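You operate a simulated robot arm through the tools that you are given. There is no shell and no other tool. Be economical: measure what you need, move in short steps, check, and stop when the job is done.

The job below is to be done with a simulated robot arm. You get a single attempt, and the scene is never put back.

JOB
Clamp modules 27 and 56 in the rail with the green stop.
Fine: 27 goes next to the purple stop; lock the purple stop first and the green one last.
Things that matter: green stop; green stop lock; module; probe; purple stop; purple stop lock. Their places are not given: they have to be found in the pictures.

Only the result counts: the job must be done as asked and must still hold three seconds after the hand-in. Knocking over, shifting, dropping, spilling or breaking anything else fails it.

ROBOT AND FRAMES
A 7-joint arm with a two-finger parallel gripper, fixed in place. Base frame: the origin is at the foot of the arm, x ahead of it, y to its left, z up; the work surface is at about z = 0. Lengths are in mm, angles in degrees, forces in N, time in s.
With the tool pointing down near the work surface it reaches from about 240 to 620 mm from the base axis. Its first joint turns from -66.0 to 66.0 degrees. Payload 2.6 kg.
The TCP is the grasp point between the finger pads, 30 mm short of the fingertips. In the tool frame z runs along the fingers and y along their closing line. Largest opening 94 mm; finger width 28, thickness 10; the body of the gripper, 50 by 96 mm, starts 55 mm behind the TCP.
Orientation is told as [roll, pitch, yaw] about the base's x, y, z axes, in that order, counted from this pose: with the fingers straight down and closing along the base's y, the tool's x points along the base's -x, its y along +y and its z along -z.

CONTROLS
- The arm moves only by the tool send_rows. Its argument "targets" is one flat list of numbers, 7 for each row, row after row: the finger opening in mm, from 0 to 94, then the shift along the tool's x, y, z in mm, then the turn, a rotation vector about the tool's x, y, z in degrees. In form: [fingers, x, y, z, wx, wy, wz, fingers, x, y, z, wx, wy, wz, ...]. A call has 1 to 20 rows; each row is the pose to reach, as a shift and turn from the pose commanded when the call began, along the tool's axes at that moment. Rows are played at 5 a second. More than 50 mm and 8.6 degrees between two rows, or a gripper value outside its range, and nothing of the call is played. A pose out of reach is approached as far as the arm can. The call stops where the force on the tool passes 40 N (or 10 N more than at its start, if that is more) or the arm is blocked; 0.2 s more then pass. The fingers move at their own pace (about 72 mm/s each) and stop on an object; they squeeze with about 32 N. The grip force told is the motor's: it shows also when the fingers shut on nothing. Time passes only in rows, and 0.2 s behind the last, so rows that repeat a pose let the fingers close. It gives the time, the measured TCP pose, the force on the tool (base axes), the opening and the grip force at its end, in the units of the frame above (readings bear some noise), with the torque about the TCP (base axes, N m) and any sound that the robot's microphone picked up.
- Cameras (640 x 400 px; columns grow to the right, rows downward): "scene" is fixed at [12.8, 431.4, 532.3]; the picture's right is [-0.84, -0.54, 0.00], its down [-0.43, 0.68, -0.59] and it looks along [0.31, -0.50, -0.81] (base axes); focal length 214 px, centre (320, 200). "wrist" rides on the gripper at [76, 14, -102] in the tool frame; the picture's right is [-0.18, 0.98, 0.00], its down [-0.75, -0.14, -0.64] and it looks along [-0.63, -0.12, 0.77] (tool axes); focal length 243 px, centre (320, 200).
- camera(camera): a new picture of that camera. It takes no simulated time.
- point_at(camera, pixels): for up to 12 pixels [column, row] of the newest picture of that camera ("zoom" is the newest enlarged one), the place [x, y, z] in the base frame of the surface seen there, good to about 3 mm, but the place of the scene camera against the robot may be out by one fixed shift of up to 18 mm in any direction. It takes no simulated time.
- zoom(camera, box): a new picture of the part [left, top, right, bottom] of that camera's present view, enlarged. It takes no simulated time.
- sign_off(): hands the job in; it is judged then, once.

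Go step by step. Measure first, check grasps and placings, and put right what went wrong. The budget is 80 turns and 38 pictures, counting those below and the enlarged ones. Unless the task says otherwise, let go and move clear before handing in, and close with one line.

The tools are called as name(argument=value, ...) on one line, values as JSON. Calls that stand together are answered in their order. send_rows: Moves the arm, as the interface text tells. Its arguments: {"type":"object","properties":{"targets":{"type":"array","items":{"type":"number"}}},"required":["targets"]} The other tools are called the same way: camera (camera) takes a picture; point_at (camera, pixels) gives the place of the surface under pixels of a picture; zoom (camera, box) takes an enlarged picture of a part of a camera's view; sign_off () hands the job in.

At the start:

```text
clock: 0.0
tcp_pos: [351.1, 81.0, 387.1]
tool_rot: [0.0, 0.1, -0.1]
ft_force: [0.3, 0.5, 0.0]
wrist_torque: [-0.01, -0.01, 0.01]
gripper_width: 94.2
grip_force: 0.2
```

scene: 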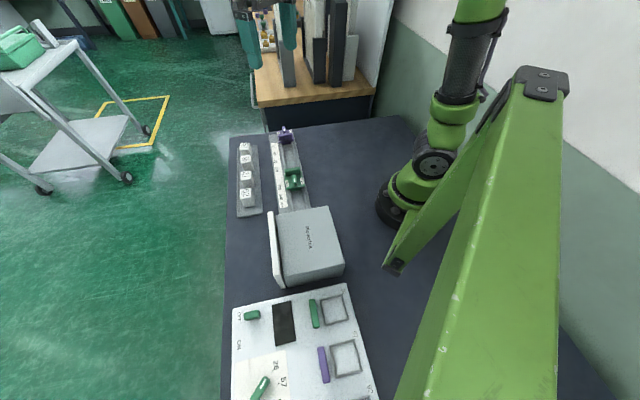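
wrist: 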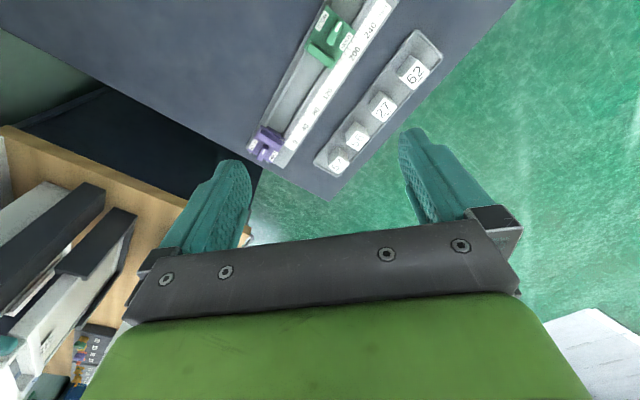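

The scene shows a rail with a purple stop (285,135) and green stop (293,180), a module tray at (247,175), and a panel with levers at (300,340). I'll enlarge these parts first.

zoom(camera="scene", box=[225, 120, 345, 220])

zoom(camera="scene", box=[220, 200, 400, 400])

zoom(camera="wrist", box=[230, 0, 470, 200])

```text
4.00 times, centred on (285, 170) of scene
```

zoom: 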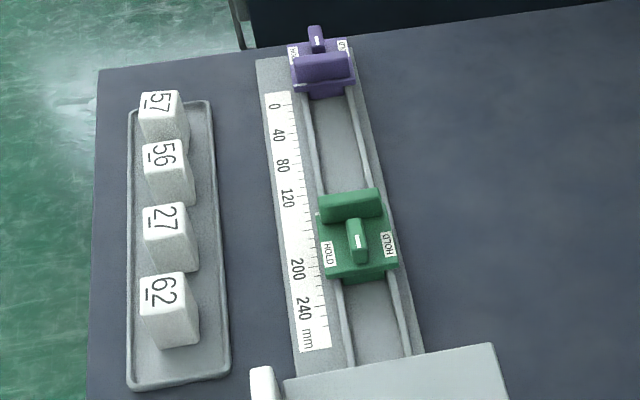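

```text
2.00 times, centred on (310, 300) of scene
```

zoom: 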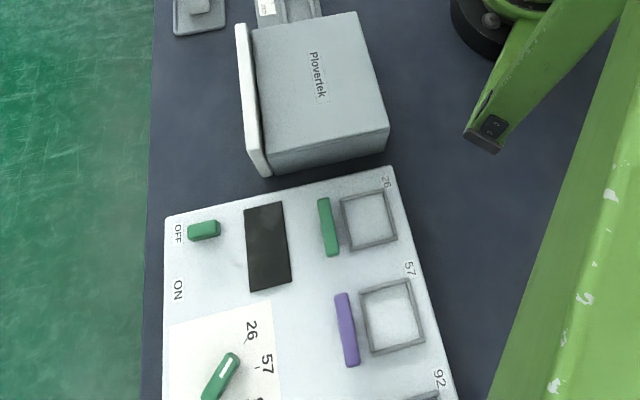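

```text
2.00 times, centred on (350, 100) of wrist
```

zoom: 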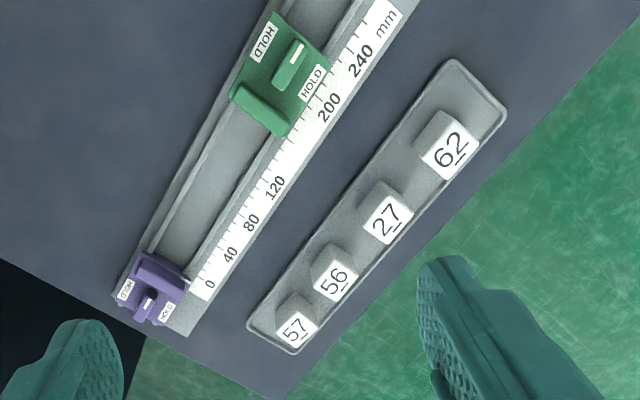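

The rail, stops and tray with modules 57, 56, 27, 62 are clear. I'll measure with the wrist zoom, which has no offset.

point_at(camera="zoom", pixels=[[148, 304], [160, 272], [188, 286], [260, 110], [294, 62], [282, 140], [294, 328], [334, 284], [385, 220], [450, 150], [204, 230], [150, 330]])

point_at(camera="scene", pixels=[[285, 130], [286, 138], [245, 146], [245, 159], [246, 174], [246, 192], [293, 171], [294, 181], [300, 240], [273, 240], [290, 160], [250, 209]])

```text
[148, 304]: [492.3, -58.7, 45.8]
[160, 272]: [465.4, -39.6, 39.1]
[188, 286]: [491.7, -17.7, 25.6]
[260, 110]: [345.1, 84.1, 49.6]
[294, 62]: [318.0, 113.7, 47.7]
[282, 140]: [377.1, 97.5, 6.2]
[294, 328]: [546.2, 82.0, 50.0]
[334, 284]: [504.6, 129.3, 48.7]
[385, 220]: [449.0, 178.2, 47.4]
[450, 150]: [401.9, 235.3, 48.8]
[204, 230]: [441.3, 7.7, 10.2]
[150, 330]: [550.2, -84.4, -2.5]
```

```text
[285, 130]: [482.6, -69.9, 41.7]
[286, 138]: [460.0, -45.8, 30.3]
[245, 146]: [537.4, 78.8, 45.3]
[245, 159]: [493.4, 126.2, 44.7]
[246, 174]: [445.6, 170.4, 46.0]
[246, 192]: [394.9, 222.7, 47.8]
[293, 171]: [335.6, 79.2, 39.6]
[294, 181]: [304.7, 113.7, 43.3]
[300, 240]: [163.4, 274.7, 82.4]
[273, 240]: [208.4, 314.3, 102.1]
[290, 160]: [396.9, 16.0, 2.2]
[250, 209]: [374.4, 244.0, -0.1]
```

The wrist measurements put the rail along about 135° in base, with purple near (480,-50) and green near (330,100). I'll turn the tool by 45° and move above the purple stop for a close look.

send_rows(targets=[94, -16, -15.75, 22, 0, 0, 5.625, 94, -32, -31.5, 44, 0, 0, 11.25, 94, -48, -47.25, 66, 0, 0, 16.875, 94, -64, -63, 88, 0, 0, 22.5, 94, -80, -78.75, 110, 0, 0, 28.125, 94, -96, -94.5, 132, 0, 0, 33.75, 94, -112, -110.25, 154, 0, 0, 39.375, 94, -128, -126, 176, 0, 0, 45])

camera(camera="wrist")

```text
clock: 1.8
tcp_pos: [480.7, -42.5, 208.8]
tool_rot: [0.1, 0.0, -45.1]
ft_force: [-0.5, 0.9, 0.2]
wrist_torque: [0.0, 0.02, 0.02]
gripper_width: 93.9
grip_force: 0.1
```

```text
32 pictures are left
```

wrist: 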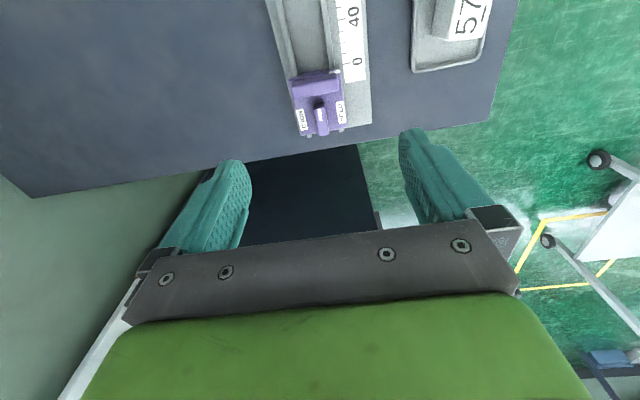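

The purple stop is right under the tool at (318,105). Enlarging it.

zoom(camera="wrist", box=[260, 40, 388, 140])

```text
4.00 times, centred on (324, 90) of wrist
```

zoom: 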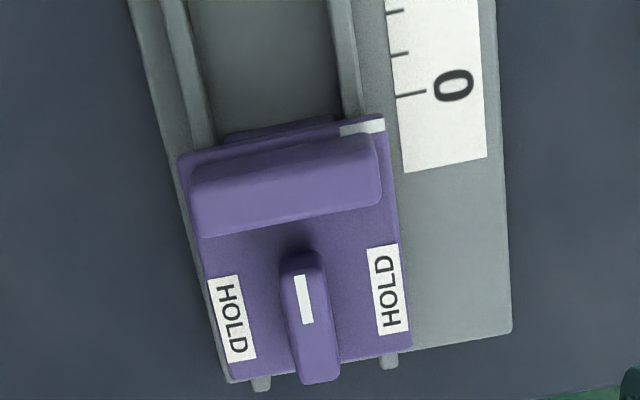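

point_at(camera="zoom", pixels=[[300, 262], [306, 300], [316, 345], [320, 378], [286, 300], [330, 300], [200, 220], [375, 190], [195, 180], [372, 148], [265, 280], [235, 140]])

point_at(camera="wrist", pixels=[[350, 60], [300, 20], [310, 40], [284, 40], [275, 10], [325, 10], [338, 40], [360, 90], [465, 62], [420, 20], [318, 85], [440, 25]])

```text
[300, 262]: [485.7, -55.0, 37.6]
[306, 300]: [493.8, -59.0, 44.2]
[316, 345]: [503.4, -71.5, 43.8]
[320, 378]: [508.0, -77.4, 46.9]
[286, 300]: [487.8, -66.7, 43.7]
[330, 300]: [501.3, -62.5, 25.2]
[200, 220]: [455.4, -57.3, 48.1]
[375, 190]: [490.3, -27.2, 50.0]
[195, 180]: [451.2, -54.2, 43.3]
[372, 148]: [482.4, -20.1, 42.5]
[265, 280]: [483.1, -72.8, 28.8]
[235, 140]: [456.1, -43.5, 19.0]
```

```text
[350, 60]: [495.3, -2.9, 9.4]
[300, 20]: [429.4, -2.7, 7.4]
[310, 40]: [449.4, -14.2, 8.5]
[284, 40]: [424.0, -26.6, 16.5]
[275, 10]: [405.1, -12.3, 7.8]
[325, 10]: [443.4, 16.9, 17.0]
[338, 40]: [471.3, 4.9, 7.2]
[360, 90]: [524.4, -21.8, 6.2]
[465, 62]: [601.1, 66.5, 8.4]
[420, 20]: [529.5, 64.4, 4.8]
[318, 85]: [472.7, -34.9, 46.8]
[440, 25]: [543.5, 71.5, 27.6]
```

Purple lever spans (485,-54)-(508,-77), top z≈44. Now moving along the rail to look at the green stop and the modules.

send_rows(targets=[94, 40, 8, -10, 0, 0, 0, 94, 80, 16, -20, 0, 0, 0, 94, 120, 24, -30, 0, 0, 0, 94, 160, 32, -40, 0, 0, 0, 94, 190, 40, -50, 0, 0, 0])

camera(camera="wrist")

zoom(camera="wrist", box=[200, 40, 328, 140])

```text
clock: 3.0
tcp_pos: [374.8, 118.5, 261.8]
tool_rot: [0.0, -0.1, -45.1]
ft_force: [0.6, 0.4, -0.2]
wrist_torque: [-0.01, 0.0, 0.0]
gripper_width: 94.1
grip_force: 0.2
```

```text
30 pictures are left
```

wrist: 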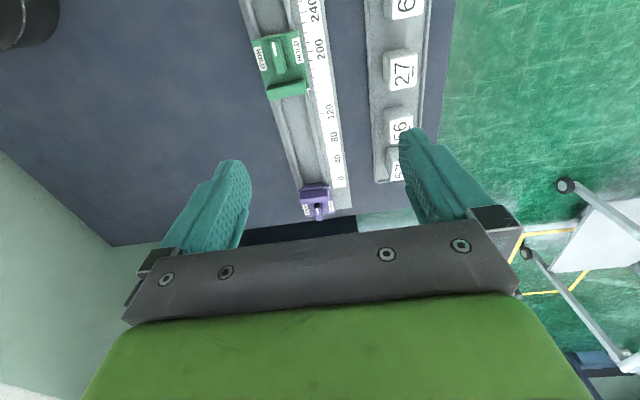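

```text
4.00 times, centred on (264, 90) of wrist
```

zoom: 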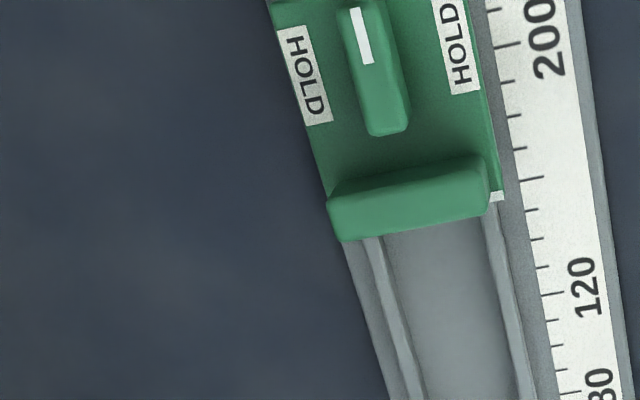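

Green stop at (280,60) and the scale 120–200 visible. Measuring green stop features and modules.

point_at(camera="zoom", pixels=[[306, 75], [455, 45], [362, 30], [385, 110], [395, 128], [345, 215], [480, 190], [350, 40], [395, 60], [495, 196], [370, 250], [540, 385]])

zoom(camera="wrist", box=[240, 0, 368, 100])

point_at(camera="zoom", pixels=[[140, 150], [100, 230], [160, 170], [155, 240], [238, 200]])

zoom(camera="wrist", box=[345, 0, 473, 100])

```text
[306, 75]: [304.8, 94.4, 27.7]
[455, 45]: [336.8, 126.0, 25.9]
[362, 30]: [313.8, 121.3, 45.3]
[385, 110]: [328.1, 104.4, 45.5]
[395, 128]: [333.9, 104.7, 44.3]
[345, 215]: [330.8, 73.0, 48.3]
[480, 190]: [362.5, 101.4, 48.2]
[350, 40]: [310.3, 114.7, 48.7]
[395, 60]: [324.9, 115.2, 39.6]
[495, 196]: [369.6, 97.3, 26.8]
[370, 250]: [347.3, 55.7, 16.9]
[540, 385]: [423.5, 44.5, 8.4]
```

```text
4.00 times, centred on (304, 50) of wrist
```

zoom: 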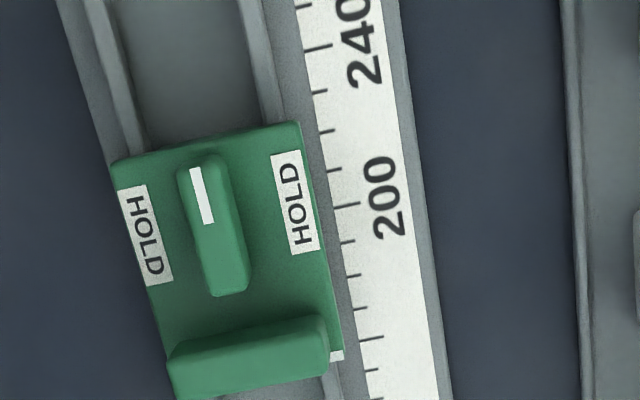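

```text
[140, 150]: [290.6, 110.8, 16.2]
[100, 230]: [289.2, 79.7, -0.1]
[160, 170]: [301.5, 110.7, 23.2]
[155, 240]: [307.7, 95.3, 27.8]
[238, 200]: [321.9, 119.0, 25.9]
```

```text
4.00 times, centred on (409, 50) of wrist
```

zoom: 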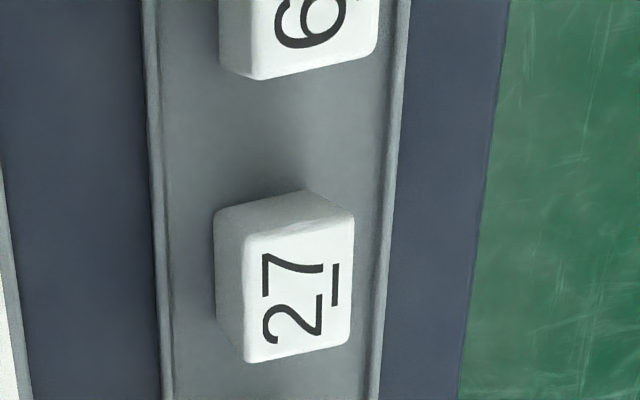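

Rail axis is x+y≈431 at 135°; green pivot ≈(321,110). Now measuring module 27's top corners and then 56.

point_at(camera="zoom", pixels=[[250, 238], [345, 220], [345, 335], [252, 355], [298, 285], [225, 240], [228, 325], [290, 200], [165, 250], [375, 250], [190, 200], [155, 350]])

zoom(camera="wrist", box=[345, 90, 473, 190])

point_at(camera="zoom", pixels=[[188, 115], [270, 102], [262, 150], [200, 215], [180, 90], [215, 160]])

```text
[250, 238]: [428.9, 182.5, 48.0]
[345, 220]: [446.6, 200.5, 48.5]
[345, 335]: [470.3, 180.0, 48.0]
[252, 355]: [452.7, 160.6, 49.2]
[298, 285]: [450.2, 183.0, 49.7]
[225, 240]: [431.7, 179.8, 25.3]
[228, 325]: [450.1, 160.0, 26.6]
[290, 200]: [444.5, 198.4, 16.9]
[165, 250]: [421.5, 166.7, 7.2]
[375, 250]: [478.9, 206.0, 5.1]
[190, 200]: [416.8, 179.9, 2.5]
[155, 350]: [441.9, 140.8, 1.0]
```

```text
4.00 times, centred on (409, 140) of wrist
```

zoom: 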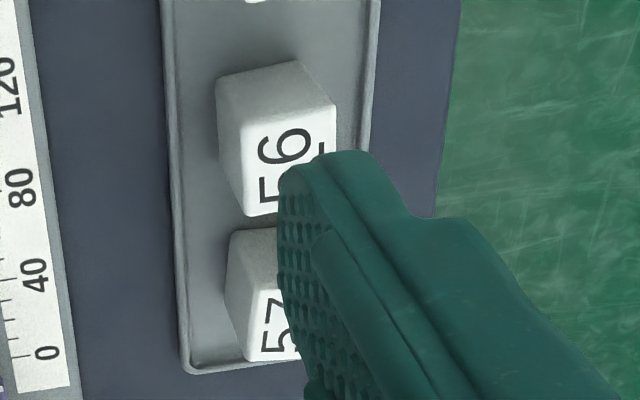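

```text
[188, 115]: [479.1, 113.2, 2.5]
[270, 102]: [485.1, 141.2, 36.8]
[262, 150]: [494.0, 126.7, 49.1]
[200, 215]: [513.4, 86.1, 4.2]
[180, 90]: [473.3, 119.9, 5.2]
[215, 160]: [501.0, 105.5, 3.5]
```

Module 27 centre ≈(450,181), top z 48, ~36×28 mm, aligned with the rail. Now moving above the purple lever (pivot ≈(497,-66)) with fingers partly closed, to lock it first.

send_rows(targets=[60, -36.2, -7.3, 27, 0, 0, 0, 50, -72.4, -14.7, 54, 0, 0, 0, 40, -108.6, -22, 81, 0, 0, 0, 40, -144.8, -29.3, 108, 0, 0, 0, 40, -181, -36.7, 135, 0, 0, 0, 40, -217.2, -44, 162, 0, 0, 0, 40, -217.2, -44, 162, 0, 0, 0])

camera(camera="wrist")

```text
clock: 4.6
tcp_pos: [496.5, -66.2, 99.9]
tool_rot: [-0.1, 0.0, -45.1]
ft_force: [-0.3, 0.2, 0.0]
wrist_torque: [0.01, -0.01, -0.02]
gripper_width: 39.9
grip_force: 0.0
```

```text
25 pictures are left
```

wrist: 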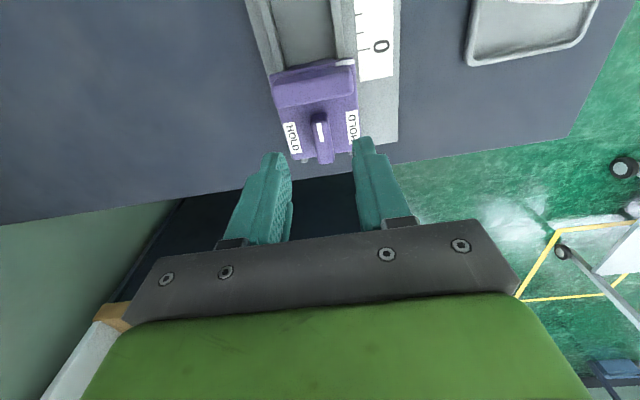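

The lever (322,135) sits between the fingertips (280/362,155), well centred. Descending to z≈59 and closing on it.

send_rows(targets=[40, 0, 0, 15, 0, 0, 0, 40, 0, 0, 30, 0, 0, 0, 40, 0, 0, 40.5, 0, 0, 0, 20, 0, 0, 40.5, 0, 0, 0, 0, 0, 0, 40.5, 0, 0, 0, 0, 0, 0, 40.5, 0, 0, 0])

camera(camera="wrist")

```text
clock: 6.0
tcp_pos: [495.5, -65.2, 58.8]
tool_rot: [0.1, 0.0, -44.8]
ft_force: [5.3, 4.4, -3.9]
wrist_torque: [-0.16, -0.32, -0.03]
gripper_width: 12.6
grip_force: 45.0
```

```text
24 pictures are left
```

wrist: 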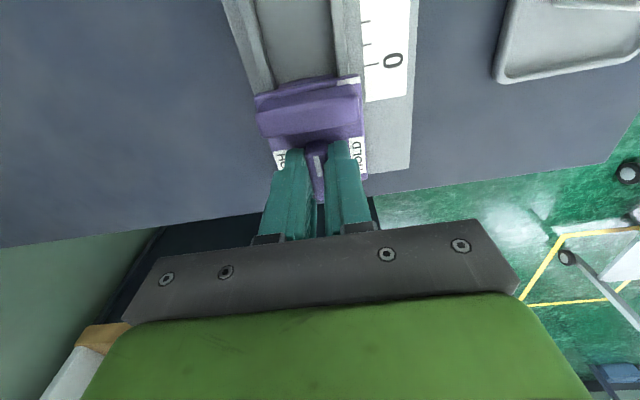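

Gripped the lever at 12.6 mm with a slight side load along +t. I'll ease 1 mm that way and turn about 45° to test.

send_rows(targets=[0, 0, 0.8, 0, 0, 0, 0, 0, 0, 0.8, 0, 0, 0, -7.5, 0, 0, 0.8, 0, 0, 0, -15, 0, 0, 0.8, 0, 0, 0, -22.5, 0, 0, 0.8, 0, 0, 0, -30, 0, 0, 0.8, 0, 0, 0, -37.5, 0, 0, 0.8, 0, 0, 0, -45])

```text
clock: 7.6
tcp_pos: [496.1, -68.4, 57.9]
tool_rot: [-0.4, 0.1, -0.1]
ft_force: [-16.5, -8.3, 6.6]
wrist_torque: [0.03, 0.74, -1.18]
gripper_width: 32.1
grip_force: 45.0
```

The opening grew to 32 mm, so the lever slipped in the fingers instead of turning fully. Looking.

zoom(camera="wrist", box=[220, 60, 420, 220])

```text
2.50 times, centred on (320, 140) of wrist
```

zoom: 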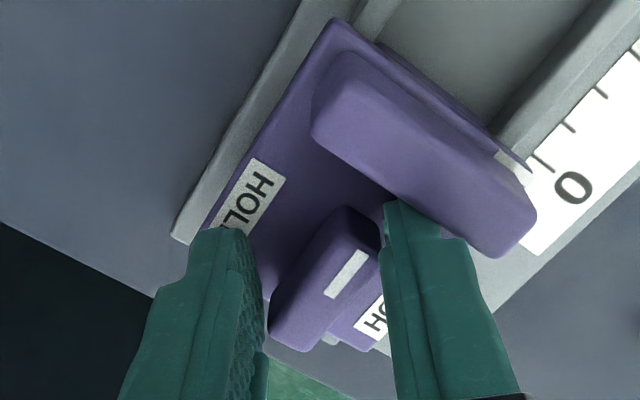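

The lever did not turn this way (it still lies along the rail, (345,280)). I'll turn back to the aligned grip, then try the other direction.

send_rows(targets=[0, 0, 0, 0, 0, 0, 7.5, 0, 0, 0, 0, 0, 0, 15, 0, 0, 0, 0, 0, 0, 22.5, 0, 0, 0, 0, 0, 0, 30, 0, 0, 0, 0, 0, 0, 37.5, 0, 0, 0, 0, 0, 0, 45, 0, 0, 0, 0, 0, 0, 45])

```text
clock: 9.2
tcp_pos: [496.9, -65.4, 58.2]
tool_rot: [0.0, 0.1, -45.0]
ft_force: [-3.3, -1.6, -11.0]
wrist_torque: [0.32, 0.44, -0.01]
gripper_width: 12.5
grip_force: 45.1
```

Aligned again (12.5 mm). Trying a small turn the other way.

send_rows(targets=[0, 0, 0, 0, 0, 0, 7.5, 0, 0, 0, 0, 0, 0, 15, 0, 0, 0, 0, 0, 0, 20])

```text
clock: 10.0
tcp_pos: [496.6, -67.1, 57.8]
tool_rot: [-0.1, 0.0, -65.2]
ft_force: [-9.8, -8.0, -8.9]
wrist_torque: [0.96, 0.67, 0.06]
gripper_width: 12.4
grip_force: 45.8
```

It turns freely this way (width 12.4, almost no torque). Easing the side load and turning the remaining ~70°.

send_rows(targets=[0, -0.4, -1, -0.5, 0, 0, 7.5, 0, -0.4, -1, -0.5, 0, 0, 15, 0, -0.4, -1, -0.5, 0, 0, 22.5, 0, -0.4, -1, -0.5, 0, 0, 30, 0, -0.4, -1, -0.5, 0, 0, 37.5, 0, -0.4, -1, -0.5, 0, 0, 45, 0, -0.4, -1, -0.5, 0, 0, 52.5, 0, -0.4, -1, -0.5, 0, 0, 60, 0, -0.4, -1, -0.5, 0, 0, 70])

```text
refused: row 9 steps farther than a row can; nothing moved
```

send_rows(targets=[0, -0.4, -1, -0.5, 0, 0, 7.5, 0, -0.4, -1, -0.5, 0, 0, 15, 0, -0.4, -1, -0.5, 0, 0, 22.5, 0, -0.4, -1, -0.5, 0, 0, 30, 0, -0.4, -1, -0.5, 0, 0, 37.5, 0, -0.4, -1, -0.5, 0, 0, 45, 0, -0.4, -1, -0.5, 0, 0, 52.5, 0, -0.4, -1, -0.5, 0, 0, 60, 0, -0.4, -1, -0.5, 0, 0, 68])

zoom(camera="wrist", box=[220, 60, 420, 220])

```text
clock: 12.0
tcp_pos: [492.7, -68.5, 58.0]
tool_rot: [0.0, -0.4, -133.3]
ft_force: [-22.3, -17.0, -0.6]
wrist_torque: [-0.49, 0.57, 0.06]
gripper_width: 12.6
grip_force: 45.5
```

```text
2.50 times, centred on (320, 140) of wrist
```

zoom: 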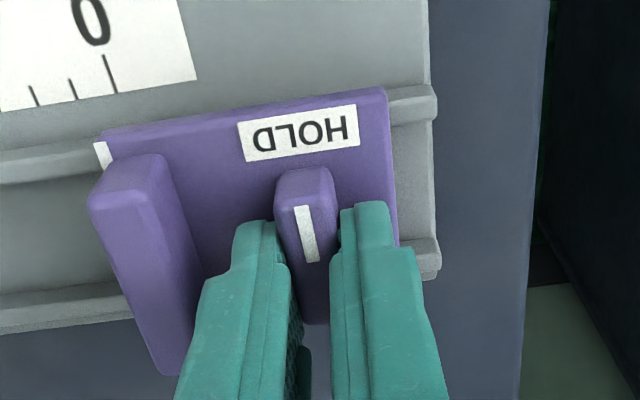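

The lever now lies across the stop, its mark at HOLD. I'll relieve the side load (−2 mm tool x) and nudge a few degrees more to find the end of travel.

send_rows(targets=[0, -2, 0, 0, 0, 0, 2, 0, -2, 0, 0, 0, 0, 4, 0, -2, 0, 0, 0, 0, 6])

```text
clock: 12.8
tcp_pos: [493.7, -70.0, 57.8]
tool_rot: [0.1, -0.3, -138.7]
ft_force: [-20.6, -15.3, 2.9]
wrist_torque: [-0.33, 0.48, 1.25]
gripper_width: 13.2
grip_force: 45.0
```

End stop reached (torque 1.25, about −137°). Backing off, opening a little and lifting.

send_rows(targets=[13, 0, 0, 0, 0, 0, -4, 22, 0, 0, 0, 0, 0, -4, 22, 0, 0, 0, 0, 0, -4, 22, 0, 0, -25, 0, 0, -4, 22, 0, 0, -60, 0, 0, -4, 22, 0, 0, -90, 0, 0, -4])

zoom(camera="wrist", box=[220, 40, 420, 200])

```text
clock: 14.2
tcp_pos: [494.8, -67.6, 149.0]
tool_rot: [-0.1, 0.1, -134.9]
ft_force: [0.1, -0.2, 0.3]
wrist_torque: [0.02, 0.0, 0.0]
gripper_width: 21.9
grip_force: 0.0
```

```text
2.50 times, centred on (320, 120) of wrist
```

zoom: 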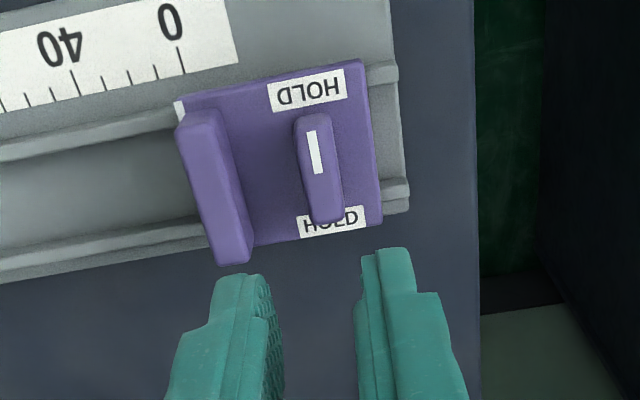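

Purple is on HOLD, its base unmoved near 0. Moving to above module 27 (450,181), turning back to yaw −45.

send_rows(targets=[22, 12, -17.3, 3, 0, 0, -7.5, 22, 24, -34.6, 6, 0, 0, -15, 22, 36, -51.9, 9, 0, 0, -22.5, 22, 48, -69.2, 12, 0, 0, -30, 48, 60, -86.5, 15, 0, 0, -37.5, 48, 72, -103.8, 18, 0, 0, -45, 48, 84, -121.1, 21, 0, 0, -52.5, 48, 96, -138.4, 24, 0, 0, -60, 48, 108, -155.7, 27, 0, 0, -67.5, 48, 120, -173, 30, 0, 0, -75, 48, 132, -190.3, 33, 0, 0, -82.5, 48, 143.7, -207.7, 36, 0, 0, -90])

camera(camera="wrist")

```text
clock: 16.8
tcp_pos: [450.2, 180.3, 111.0]
tool_rot: [0.0, 0.1, -44.9]
ft_force: [0.0, 0.4, 0.5]
wrist_torque: [-0.01, 0.01, 0.02]
gripper_width: 47.8
grip_force: 0.0
```

```text
20 pictures are left
```

wrist: 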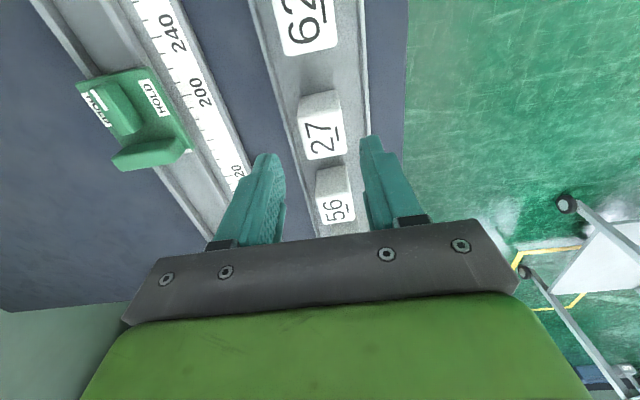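

27 is centred between the fingers (col 322). I'll measure the tops of 27 and 56 and the rail channel in this view.

point_at(camera="wrist", pixels=[[303, 119], [342, 113], [349, 152], [309, 160], [317, 201], [352, 193], [355, 217], [322, 225], [190, 185], [150, 180], [180, 170], [215, 222]])

```text
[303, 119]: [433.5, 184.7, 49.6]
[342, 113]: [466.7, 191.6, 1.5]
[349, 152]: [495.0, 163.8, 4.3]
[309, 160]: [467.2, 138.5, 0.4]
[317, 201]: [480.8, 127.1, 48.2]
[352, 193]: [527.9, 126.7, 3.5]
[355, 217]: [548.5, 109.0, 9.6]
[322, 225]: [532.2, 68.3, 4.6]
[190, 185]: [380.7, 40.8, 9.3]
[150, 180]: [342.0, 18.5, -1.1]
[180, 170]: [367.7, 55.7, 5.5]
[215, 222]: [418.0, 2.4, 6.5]
```

Descending to z≈50 and gripping 27.

send_rows(targets=[48, 0, 0, 20, 0, 0, 0, 48, 0, 0, 40, 0, 0, 0, 48, 0, 0, 61, 0, 0, 0, 20, 0, 0, 61, 0, 0, 0, 0, 0, 0, 61, 0, 0, 0, 0, 0, 0, 61, 0, 0, 0, 0, 0, 0, 61, 0, 0, 0])

```text
clock: 18.4
tcp_pos: [450.0, 180.7, 51.7]
tool_rot: [0.0, 0.1, -45.1]
ft_force: [0.2, 1.2, 1.3]
wrist_torque: [0.03, 0.02, 0.01]
gripper_width: 35.6
grip_force: 31.4
```

Gripped at 35.6 mm. Lifting to z≈130 and checking.

send_rows(targets=[0, 0, 0, -10, 0, 0, 0, 0, 0, 0, -40, 0, 0, 0, 0, 0, 0, -78, 0, 0, 0])

camera(camera="wrist")

```text
clock: 19.2
tcp_pos: [448.8, 179.3, 131.1]
tool_rot: [0.0, 0.0, -45.0]
ft_force: [-0.7, -0.4, -0.5]
wrist_torque: [-0.02, -0.01, -0.02]
gripper_width: 35.6
grip_force: 31.8
```

```text
19 pictures are left
```

wrist: 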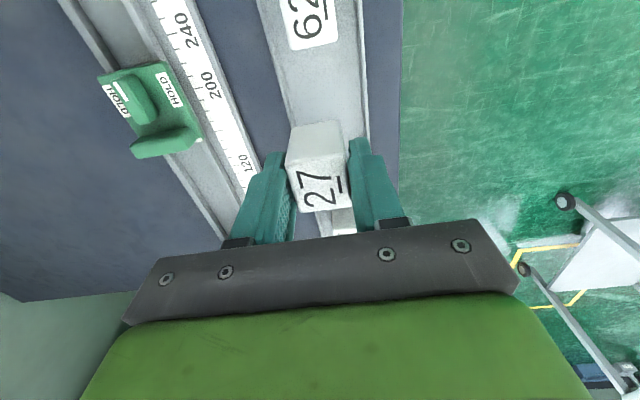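

point_at(camera="wrist", pixels=[[318, 145], [315, 128], [315, 160], [318, 170], [322, 205], [290, 170], [338, 160], [300, 208]])

zoom(camera="wrist", box=[240, 110, 400, 235])

```text
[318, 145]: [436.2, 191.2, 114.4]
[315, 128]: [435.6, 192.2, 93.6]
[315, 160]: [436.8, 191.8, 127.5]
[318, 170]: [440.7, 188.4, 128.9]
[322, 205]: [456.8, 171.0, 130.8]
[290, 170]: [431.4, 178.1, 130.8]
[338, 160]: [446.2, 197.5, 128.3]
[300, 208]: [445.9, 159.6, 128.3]
```

```text
3.20 times, centred on (320, 172) of wrist
```

zoom: 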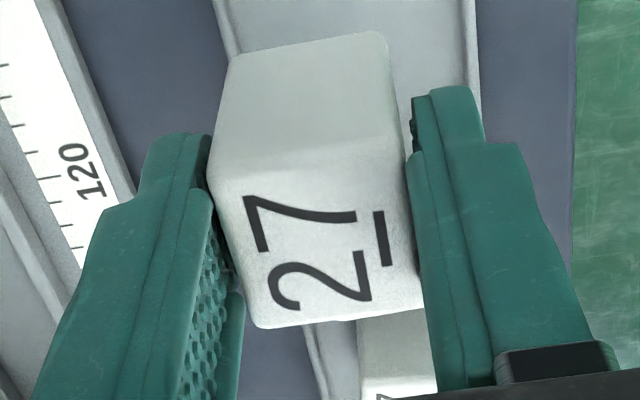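

27 is held squarely, its +s face 17.4 mm ahead of the TCP. Carrying it above the rail near the purple stop.

send_rows(targets=[0, -26.9, -27.9, 0, 0, 0, 0, 0, -53.8, -55.8, 0, 0, 0, 0, 0, -80.7, -83.7, 0, 0, 0, 0, 0, -107.6, -111.6, 0, 0, 0, 0, 0, -134.4, -139.4, 0, 0, 0, 0, 0, -134.4, -139.4, 15, 0, 0, 0])

camera(camera="wrist")

```text
clock: 20.6
tcp_pos: [445.6, -13.3, 116.2]
tool_rot: [0.0, 0.1, -45.0]
ft_force: [-1.0, -0.4, -1.6]
wrist_torque: [0.0, 0.01, -0.01]
gripper_width: 35.4
grip_force: 31.9
```

```text
17 pictures are left
```

wrist: 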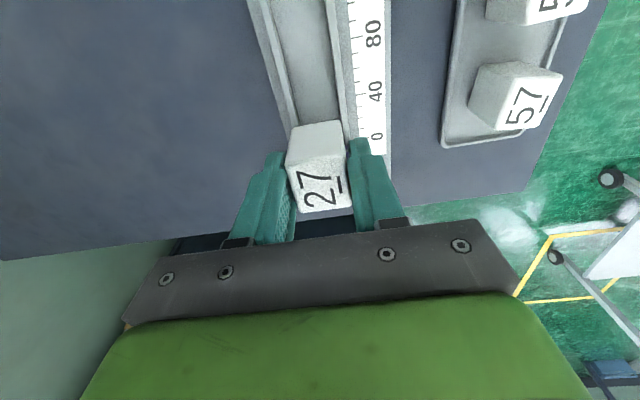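

point_at(camera="wrist", pixels=[[258, 50], [263, 50], [268, 50], [273, 50], [278, 50], [283, 50], [320, 50], [325, 50], [330, 50], [335, 50], [340, 50], [345, 50]])

```text
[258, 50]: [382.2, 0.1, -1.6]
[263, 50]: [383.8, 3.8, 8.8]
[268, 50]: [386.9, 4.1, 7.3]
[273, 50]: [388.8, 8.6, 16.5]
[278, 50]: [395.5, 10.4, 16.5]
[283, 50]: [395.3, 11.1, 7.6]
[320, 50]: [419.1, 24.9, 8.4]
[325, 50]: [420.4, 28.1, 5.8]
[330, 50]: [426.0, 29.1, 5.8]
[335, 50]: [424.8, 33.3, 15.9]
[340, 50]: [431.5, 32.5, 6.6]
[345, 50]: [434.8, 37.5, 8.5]
```

Channel between lips is t≈287–323, centre ≈305 (floor z≈8), tight for a 35.6 mm module. Lowering to just above the lips, then slowly.

send_rows(targets=[0, 0, -0.6, 20, 0, 0, 0, 0, 0, -0.6, 40, 0, 0, 0, 0, 0, -0.6, 46, 0, 0, 0, 0, 0, -0.6, 49, 0, 0, 0, 0, 0, -0.6, 52, 0, 0, 0, 0, 0, -0.6, 54, 0, 0, 0, 0, 0, -0.6, 56, 0, 0, 0, 0, 0, -0.6, 58, 0, 0, 0, 0, 0, -0.6, 59, 0, 0, 0, 0, 0, -0.6, 60, 0, 0, 0])

```text
clock: 22.8
tcp_pos: [444.7, -14.0, 54.9]
tool_rot: [0.1, -0.1, -45.2]
ft_force: [-1.0, 0.0, 6.6]
wrist_torque: [-0.01, 0.13, 0.0]
gripper_width: 35.5
grip_force: 32.3
```

27 dropped into the channel (z 54.9). Sliding it toward the purple stop in small steps.

send_rows(targets=[0, -2, 0, -0.5, 0, 0, 0, 0, -4, 0, -0.5, 0, 0, 0, 0, -6, 0, -0.5, 0, 0, 0, 0, -7, 0, -0.5, 0, 0, 0, 0, -8, 0, -0.5, 0, 0, 0, 0, -9, 0, -0.5, 0, 0, 0, 0, -10, 0, -0.5, 0, 0, 0])

```text
clock: 24.4
tcp_pos: [453.8, -19.1, 54.5]
tool_rot: [0.2, 0.0, -45.0]
ft_force: [-9.4, 10.1, 21.7]
wrist_torque: [0.17, 0.18, -0.02]
gripper_width: 35.5
grip_force: 32.3
```

send_rows(targets=[0, 0, 0, -1.5, 0, 0, 0, 0, -1, 0, -1.5, 0, 0, 0, 0, -2, 0, -1.5, 0, 0, 0])

zoom(camera="wrist", box=[240, 90, 400, 215])

```text
clock: 25.2
tcp_pos: [453.6, -20.1, 53.7]
tool_rot: [0.0, 0.5, -44.9]
ft_force: [-12.3, 18.6, 5.0]
wrist_torque: [0.44, 0.3, 0.02]
gripper_width: 35.8
grip_force: 31.8
```

```text
3.20 times, centred on (320, 152) of wrist
```

zoom: 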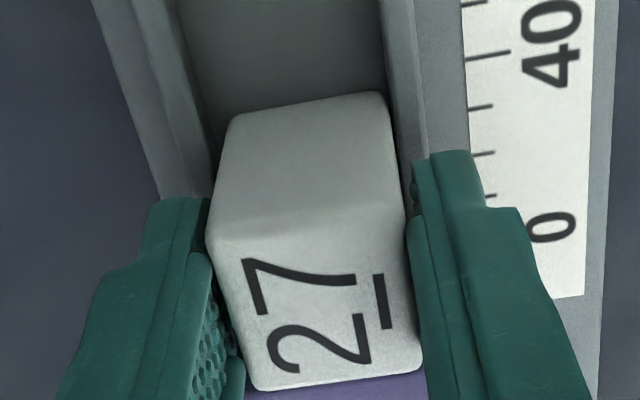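

Contact with the purple stop confirmed (22 N, no further motion). Releasing, lifting and moving above 56.

send_rows(targets=[40, 1, 0, 0, 0, 0, 0, 46, 1, 0, 0, 0, 0, 0, 46, 1, 0, -20, 0, 0, 0, 46, 1, 0, -55, 0, 0, 0, 46, 20, 35, -65, 0, 0, 0, 46, 40, 70, -65, 0, 0, 0, 46, 58, 105, -65, 0, 0, 0, 46, 72, 139, -65, 0, 0, 0])

camera(camera="wrist")

```text
clock: 27.0
tcp_pos: [502.6, 128.7, 124.4]
tool_rot: [-0.1, 0.0, -44.9]
ft_force: [-0.3, 0.2, 0.3]
wrist_torque: [-0.01, -0.02, -0.01]
gripper_width: 45.9
grip_force: 0.0
```

```text
15 pictures are left
```

wrist: 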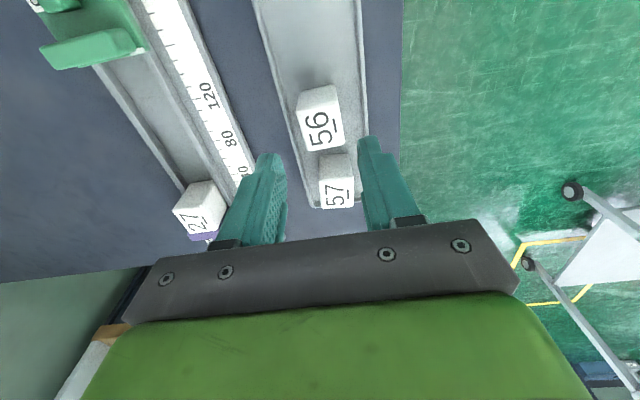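

27 stands next to purple at (203,212). Measuring 56's top.

point_at(camera="wrist", pixels=[[303, 111], [337, 104], [341, 143], [309, 149], [321, 128], [318, 92], [300, 95]])

```text
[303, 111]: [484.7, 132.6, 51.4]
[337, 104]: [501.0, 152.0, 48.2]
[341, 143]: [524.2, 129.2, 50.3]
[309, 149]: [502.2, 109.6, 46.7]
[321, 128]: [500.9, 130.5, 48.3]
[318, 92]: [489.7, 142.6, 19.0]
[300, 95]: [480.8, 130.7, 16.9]
```

56's centre ≈(503,131). Correcting, descending and gripping.

send_rows(targets=[46, 1, 1.3, 25, 0, 0, 0, 46, 1, 1.3, 50, 0, 0, 0, 46, 1, 1.3, 73, 0, 0, 0, 20, 1, 1.3, 73, 0, 0, 0, 0, 1, 1.3, 73, 0, 0, 0, 0, 1, 1.3, 73, 0, 0, 0, 0, 1, 1.3, 60, 0, 0, 0, 0, 1, 1.3, 30, 0, 0, 0, 0, 1, 1.3, -5, 0, 0, 0])

camera(camera="wrist")

```text
clock: 29.0
tcp_pos: [499.9, 129.6, 126.3]
tool_rot: [0.0, -0.1, -45.1]
ft_force: [-0.1, 0.3, 0.3]
wrist_torque: [-0.02, 0.04, -0.02]
gripper_width: 35.3
grip_force: 32.3
```

```text
14 pictures are left
```

wrist: 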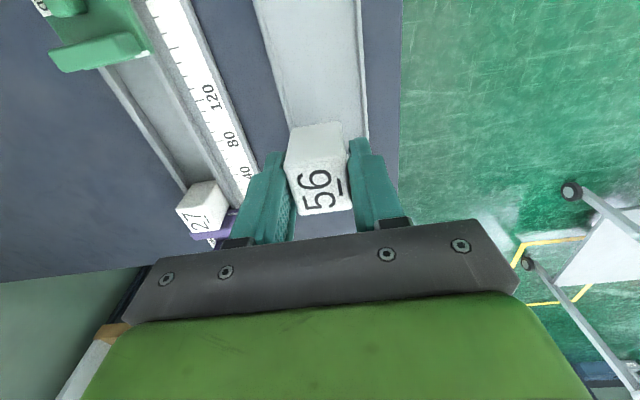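

56 is held. Carrying it over the rail with its centre ~10 mm clear of contact with 27, then lowering slowly.

send_rows(targets=[0, -7, -35, 0, 0, 0, 0, 0, -14, -70, 0, 0, 0, 0, 0, -21, -105, 0, 0, 0, 0, 0, -28, -140.3, 0, 0, 0, 0, 0, -28, -140.3, 10, 0, 0, 0, 0, -28, -140.3, 35, 0, 0, 0, 0, -28, -140.3, 54, 0, 0, 0, 0, -28, -140.3, 58, 0, 0, 0, 0, -28, -140.3, 62, 0, 0, 0, 0, -28, -140.3, 65, 0, 0, 0, 0, -28, -140.3, 67, 0, 0, 0, 0, -28, -140.3, 69, 0, 0, 0, 0, -28, -140.3, 70, 0, 0, 0])

zoom(camera="wrist", box=[220, 80, 420, 240])

```text
clock: 31.8
tcp_pos: [422.8, 9.9, 57.2]
tool_rot: [0.0, 0.0, -44.9]
ft_force: [0.7, -0.9, -0.2]
wrist_torque: [0.05, -0.02, -0.05]
gripper_width: 35.8
grip_force: 32.5
```

```text
2.50 times, centred on (320, 160) of wrist
```

zoom: 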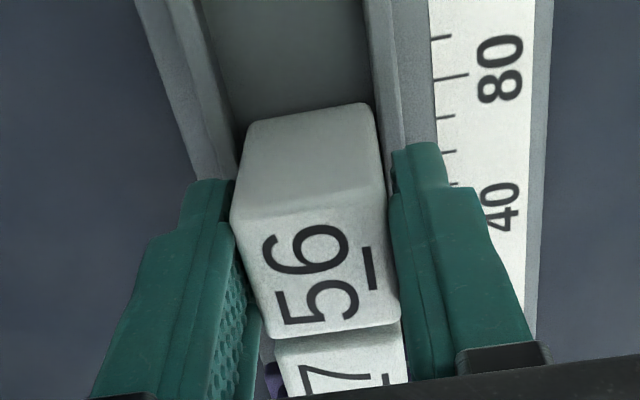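

56 is in the channel, just above the floor. Lowering 1.5 mm and sliding toward 27.

send_rows(targets=[0, 0, 0, 1, 0, 0, 0, 0, 0, 0, 2, 0, 0, 0, 0, -2, 0, 1.5, 0, 0, 0, 0, -4, 0, 1.5, 0, 0, 0, 0, -6, 0, 1.5, 0, 0, 0, 0, -7, 0, 1.5, 0, 0, 0, 0, -8, 0, 1.5, 0, 0, 0, 0, -9, 0, 1.5, 0, 0, 0, 0, -10, 0, 1.5, 0, 0, 0])

```text
clock: 33.8
tcp_pos: [427.1, 6.0, 55.3]
tool_rot: [-0.1, 0.4, -44.9]
ft_force: [-17.1, 14.4, 3.6]
wrist_torque: [0.28, 0.36, -0.05]
gripper_width: 35.6
grip_force: 32.3
```

56 contacts 27 (22 N). Releasing, lifting, and moving above the green lever.

send_rows(targets=[40, 1, 0, 0, 0, 0, 0, 46, 1, 0, 0, 0, 0, 0, 46, 1, 0, -20, 0, 0, 0, 46, 1, 0, -50, 0, 0, 0, 36, 40, 0, -60, 0, 0, 0, 36, 80, 0, -60, 0, 0, 0, 36, 120, 0, -60, 0, 0, 0, 36, 149.5, 0, -50, 0, 0, 0, 36, 149.5, 0, -45, 0, 0, 0])

camera(camera="wrist")

```text
clock: 35.8
tcp_pos: [322.1, 110.0, 101.4]
tool_rot: [0.0, 0.0, -44.9]
ft_force: [-0.3, 0.3, -0.4]
wrist_torque: [0.01, 0.0, 0.0]
gripper_width: 35.8
grip_force: 0.0
```

```text
12 pictures are left
```

wrist: 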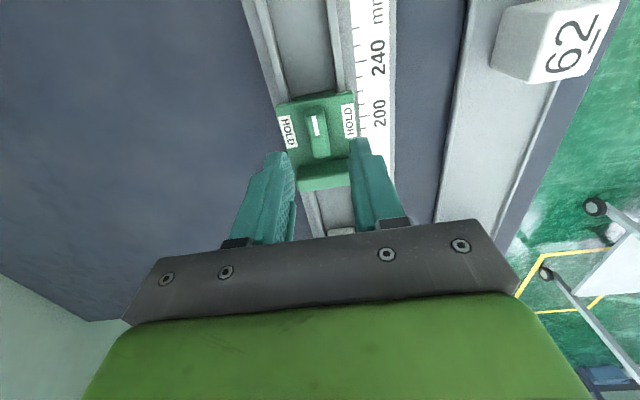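

The lever (318,132) is centred between the fingers. Descending and gripping it to slide the green stop.

send_rows(targets=[36, 0, 0, 15, 0, 0, 0, 36, 0, 0, 30, 0, 0, 0, 36, 0, -0.3, 42, 0, 0, 0, 20, 0, -0.3, 42, 0, 0, 0, 0, 0, -0.3, 42, 0, 0, 0, 0, 0, -0.3, 42, 0, 0, 0])

```text
clock: 37.2
tcp_pos: [323.1, 107.6, 56.7]
tool_rot: [0.0, 0.0, -44.9]
ft_force: [5.1, 5.3, -11.4]
wrist_torque: [0.1, -0.11, -0.05]
gripper_width: 12.4
grip_force: 44.5
```

Gripped (12.4 mm). Sliding green toward the modules, about 78 of the ~90 mm first.

send_rows(targets=[0, -5, 0.7, -0.5, 0, 0, 0, 0, -15, 0.7, -0.5, 0, 0, 0, 0, -25, 0.7, -0.5, 0, 0, 0, 0, -35, 0.7, -0.5, 0, 0, 0, 0, -45, 0.7, -0.5, 0, 0, 0, 0, -55, 0.7, -0.5, 0, 0, 0, 0, -65, 0.7, -0.5, 0, 0, 0, 0, -72, 0.7, -0.5, 0, 0, 0, 0, -78, 0.7, -0.5, 0, 0, 0])

zoom(camera="wrist", box=[220, 80, 420, 240])

```text
clock: 39.2
tcp_pos: [379.0, 51.9, 56.0]
tool_rot: [-0.1, 0.1, -45.1]
ft_force: [0.5, 2.4, -22.2]
wrist_torque: [0.33, 0.26, -0.01]
gripper_width: 12.6
grip_force: 44.9
```

```text
2.50 times, centred on (320, 160) of wrist
```

zoom: 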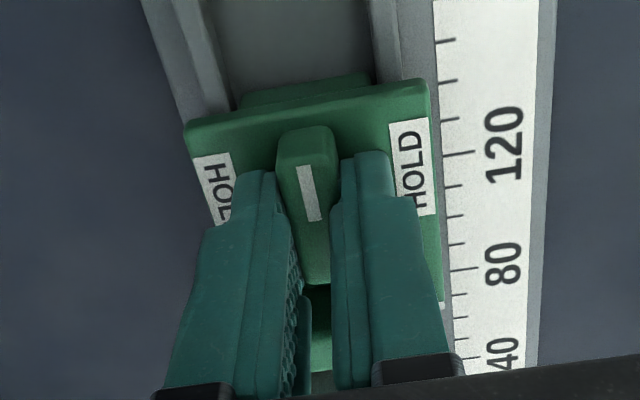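

It slides freely. Relaxing the upward pull and going another 9 mm in small steps.

send_rows(targets=[0, -2, 0, 2, 0, 0, 0, 0, -4, 0, 2, 0, 0, 0, 0, -6, 0, 2, 0, 0, 0, 0, -8, 0, 2, 0, 0, 0, 0, -9, 0, 2, 0, 0, 0, 0, -10, 0, 2, 0, 0, 0])

```text
clock: 40.5
tcp_pos: [383.1, 45.9, 57.2]
tool_rot: [-0.2, 0.3, -45.1]
ft_force: [-4.4, 0.9, 2.0]
wrist_torque: [-0.29, -0.49, 0.03]
gripper_width: 12.3
grip_force: 45.0
stopped in row 6: the force on the tool passed its limit at 42 N (the readings are from after the stop); the commanded pose is now the measured one
```

Contact reached (42 N, then reset). Applying a light preload of ~1 mm and testing a turn in the same sense as purple.

send_rows(targets=[0, -0.5, 0, 0, 0, 0, 0, 0, -1, 0, 0, 0, 0, 0])

camera(camera="scene")

zoom(camera="scene", box=[225, 100, 345, 200])

```text
clock: 41.1
tcp_pos: [384.8, 47.0, 56.6]
tool_rot: [-0.3, 0.5, -45.2]
ft_force: [-17.5, 2.4, 16.2]
wrist_torque: [-0.6, -0.65, 0.16]
gripper_width: 12.4
grip_force: 44.7
```

```text
10 pictures are left
```

scene: 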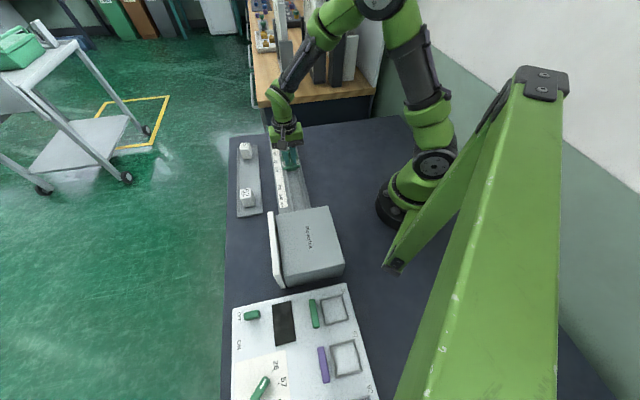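

```text
4.00 times, centred on (285, 150) of scene
```

zoom: 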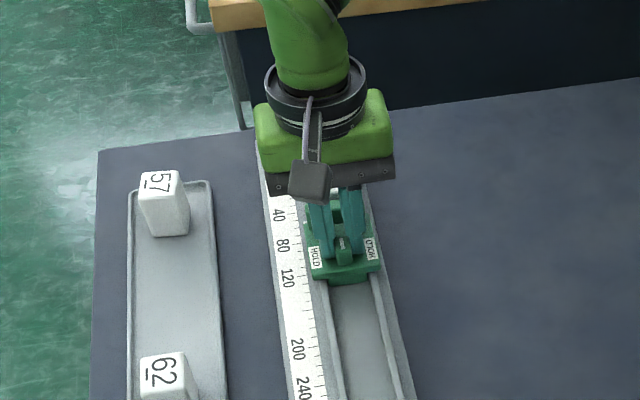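

Preload ≈14 N along the rail. Easing the t and z loads and turning 15° as with purple.

send_rows(targets=[0, 0, -0.7, -0.7, 0, 0, 0, 0, 0, -0.7, -0.7, 0, 0, 5, 0, 0, -0.7, -0.7, 0, 0, 10, 0, 0, -0.7, -0.7, 0, 0, 15])

```text
clock: 42.1
tcp_pos: [383.6, 45.6, 57.3]
tool_rot: [-0.4, 0.3, -60.3]
ft_force: [-5.1, 7.2, -9.4]
wrist_torque: [0.76, 0.21, 0.03]
gripper_width: 12.6
grip_force: 44.9
```

It turns freely this way as well with ~9 N preload. Completing the turn with a touch more preload.

send_rows(targets=[0, -0.7, 0.2, 0.3, 0, 0, 8, 0, -0.7, 0.2, 0.3, 0, 0, 16, 0, -0.7, 0.2, 0.3, 0, 0, 24, 0, -0.7, 0.2, 0.3, 0, 0, 32, 0, -0.7, 0.2, 0.3, 0, 0, 40, 0, -0.7, 0.2, 0.3, 0, 0, 48, 0, -0.7, 0.2, 0.3, 0, 0, 56, 0, -0.7, 0.2, 0.3, 0, 0, 64, 0, -0.7, 0.2, 0.3, 0, 0, 72, 0, -0.7, 0.2, 0.3, 0, 0, 76, 0, -0.7, 0.2, 0.3, 0, 0, 79])

zoom(camera="wrist", box=[220, 40, 420, 200])

```text
clock: 43.5
tcp_pos: [381.0, 46.9, 57.6]
tool_rot: [-1.0, -0.1, -106.4]
ft_force: [-5.1, 0.4, 4.0]
wrist_torque: [-0.43, -0.35, 0.02]
gripper_width: 12.5
grip_force: 44.8
stopped in row 6: the force on the tool passed its limit at 42 N (the readings are from after the stop); the commanded pose is now the measured one
```

```text
2.50 times, centred on (320, 120) of wrist
```

zoom: 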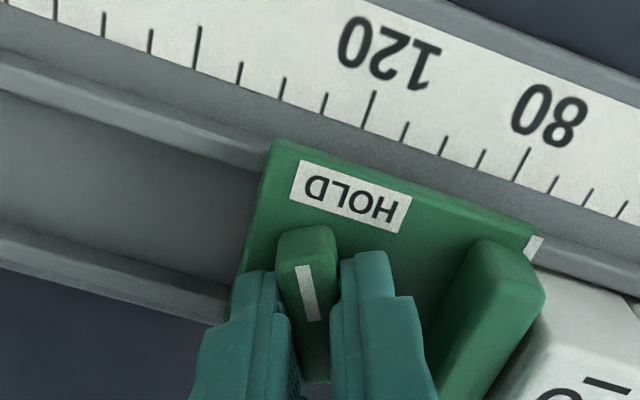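

Turned to −106° before a side load stopped it; lever is on its way and the green face is at module 56. Continuing with the load eased and a slight push toward the modules.

send_rows(targets=[0, -0.7, 0.2, 0, 0, 0, 4, 0, -1.4, 0.4, 0, 0, 0, 10, 0, -1.4, 0.4, 0, 0, 0, 16, 0, -1.4, 0.4, 0, 0, 0, 22, 0, -1.4, 0.4, 0, 0, 0, 28, 0, -1.4, 0.4, 0, 0, 0, 32])

zoom(camera="wrist", box=[220, 40, 420, 200])

```text
clock: 44.9
tcp_pos: [381.3, 46.4, 57.2]
tool_rot: [-0.9, -0.6, -136.2]
ft_force: [-3.2, -0.8, 2.5]
wrist_torque: [-0.23, -0.63, 0.86]
gripper_width: 12.4
grip_force: 45.1
stopped in row 6: the force on the tool passed its limit at 42 N (the readings are from after the stop); the commanded pose is now the measured one
```

```text
2.50 times, centred on (320, 120) of wrist
```

zoom: 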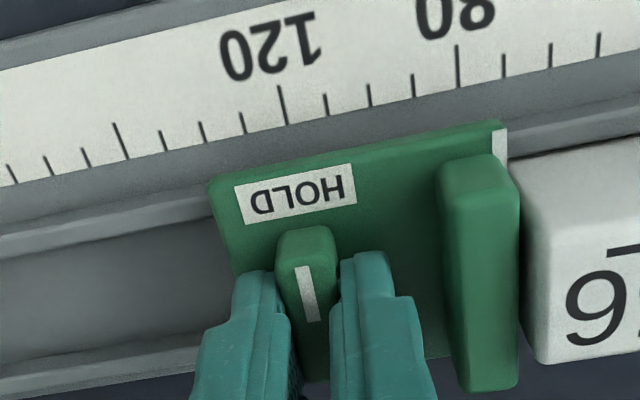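

Lever reached its end stop at −136°. Releasing carefully and lifting to inspect for gaps.

send_rows(targets=[13, 0, 0, 0, 0, 0, -1, 22, 0, 0, 0, 0, 0, -1, 22, 0, 0, 0, 0, 0, -1, 22, 0, 0, -20, 0, 0, -1, 22, 0, 0, -45, 0, 0, -1, 22, 10, 30, -60, 0, 0, -1, 22, 10, 45, -60, 0, 0, -1])

zoom(camera="wrist", box=[220, 40, 420, 165])

```text
clock: 46.5
tcp_pos: [421.6, 19.6, 114.3]
tool_rot: [-1.0, -0.6, -135.5]
ft_force: [-0.1, -0.5, -0.7]
wrist_torque: [0.02, 0.03, 0.04]
gripper_width: 22.1
grip_force: 0.2
```

```text
3.20 times, centred on (320, 102) of wrist
```

zoom: 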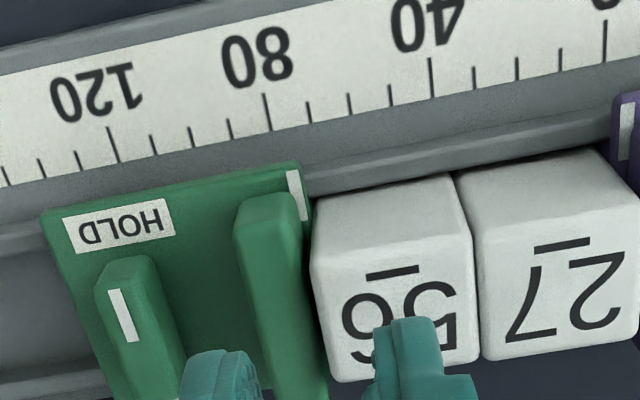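

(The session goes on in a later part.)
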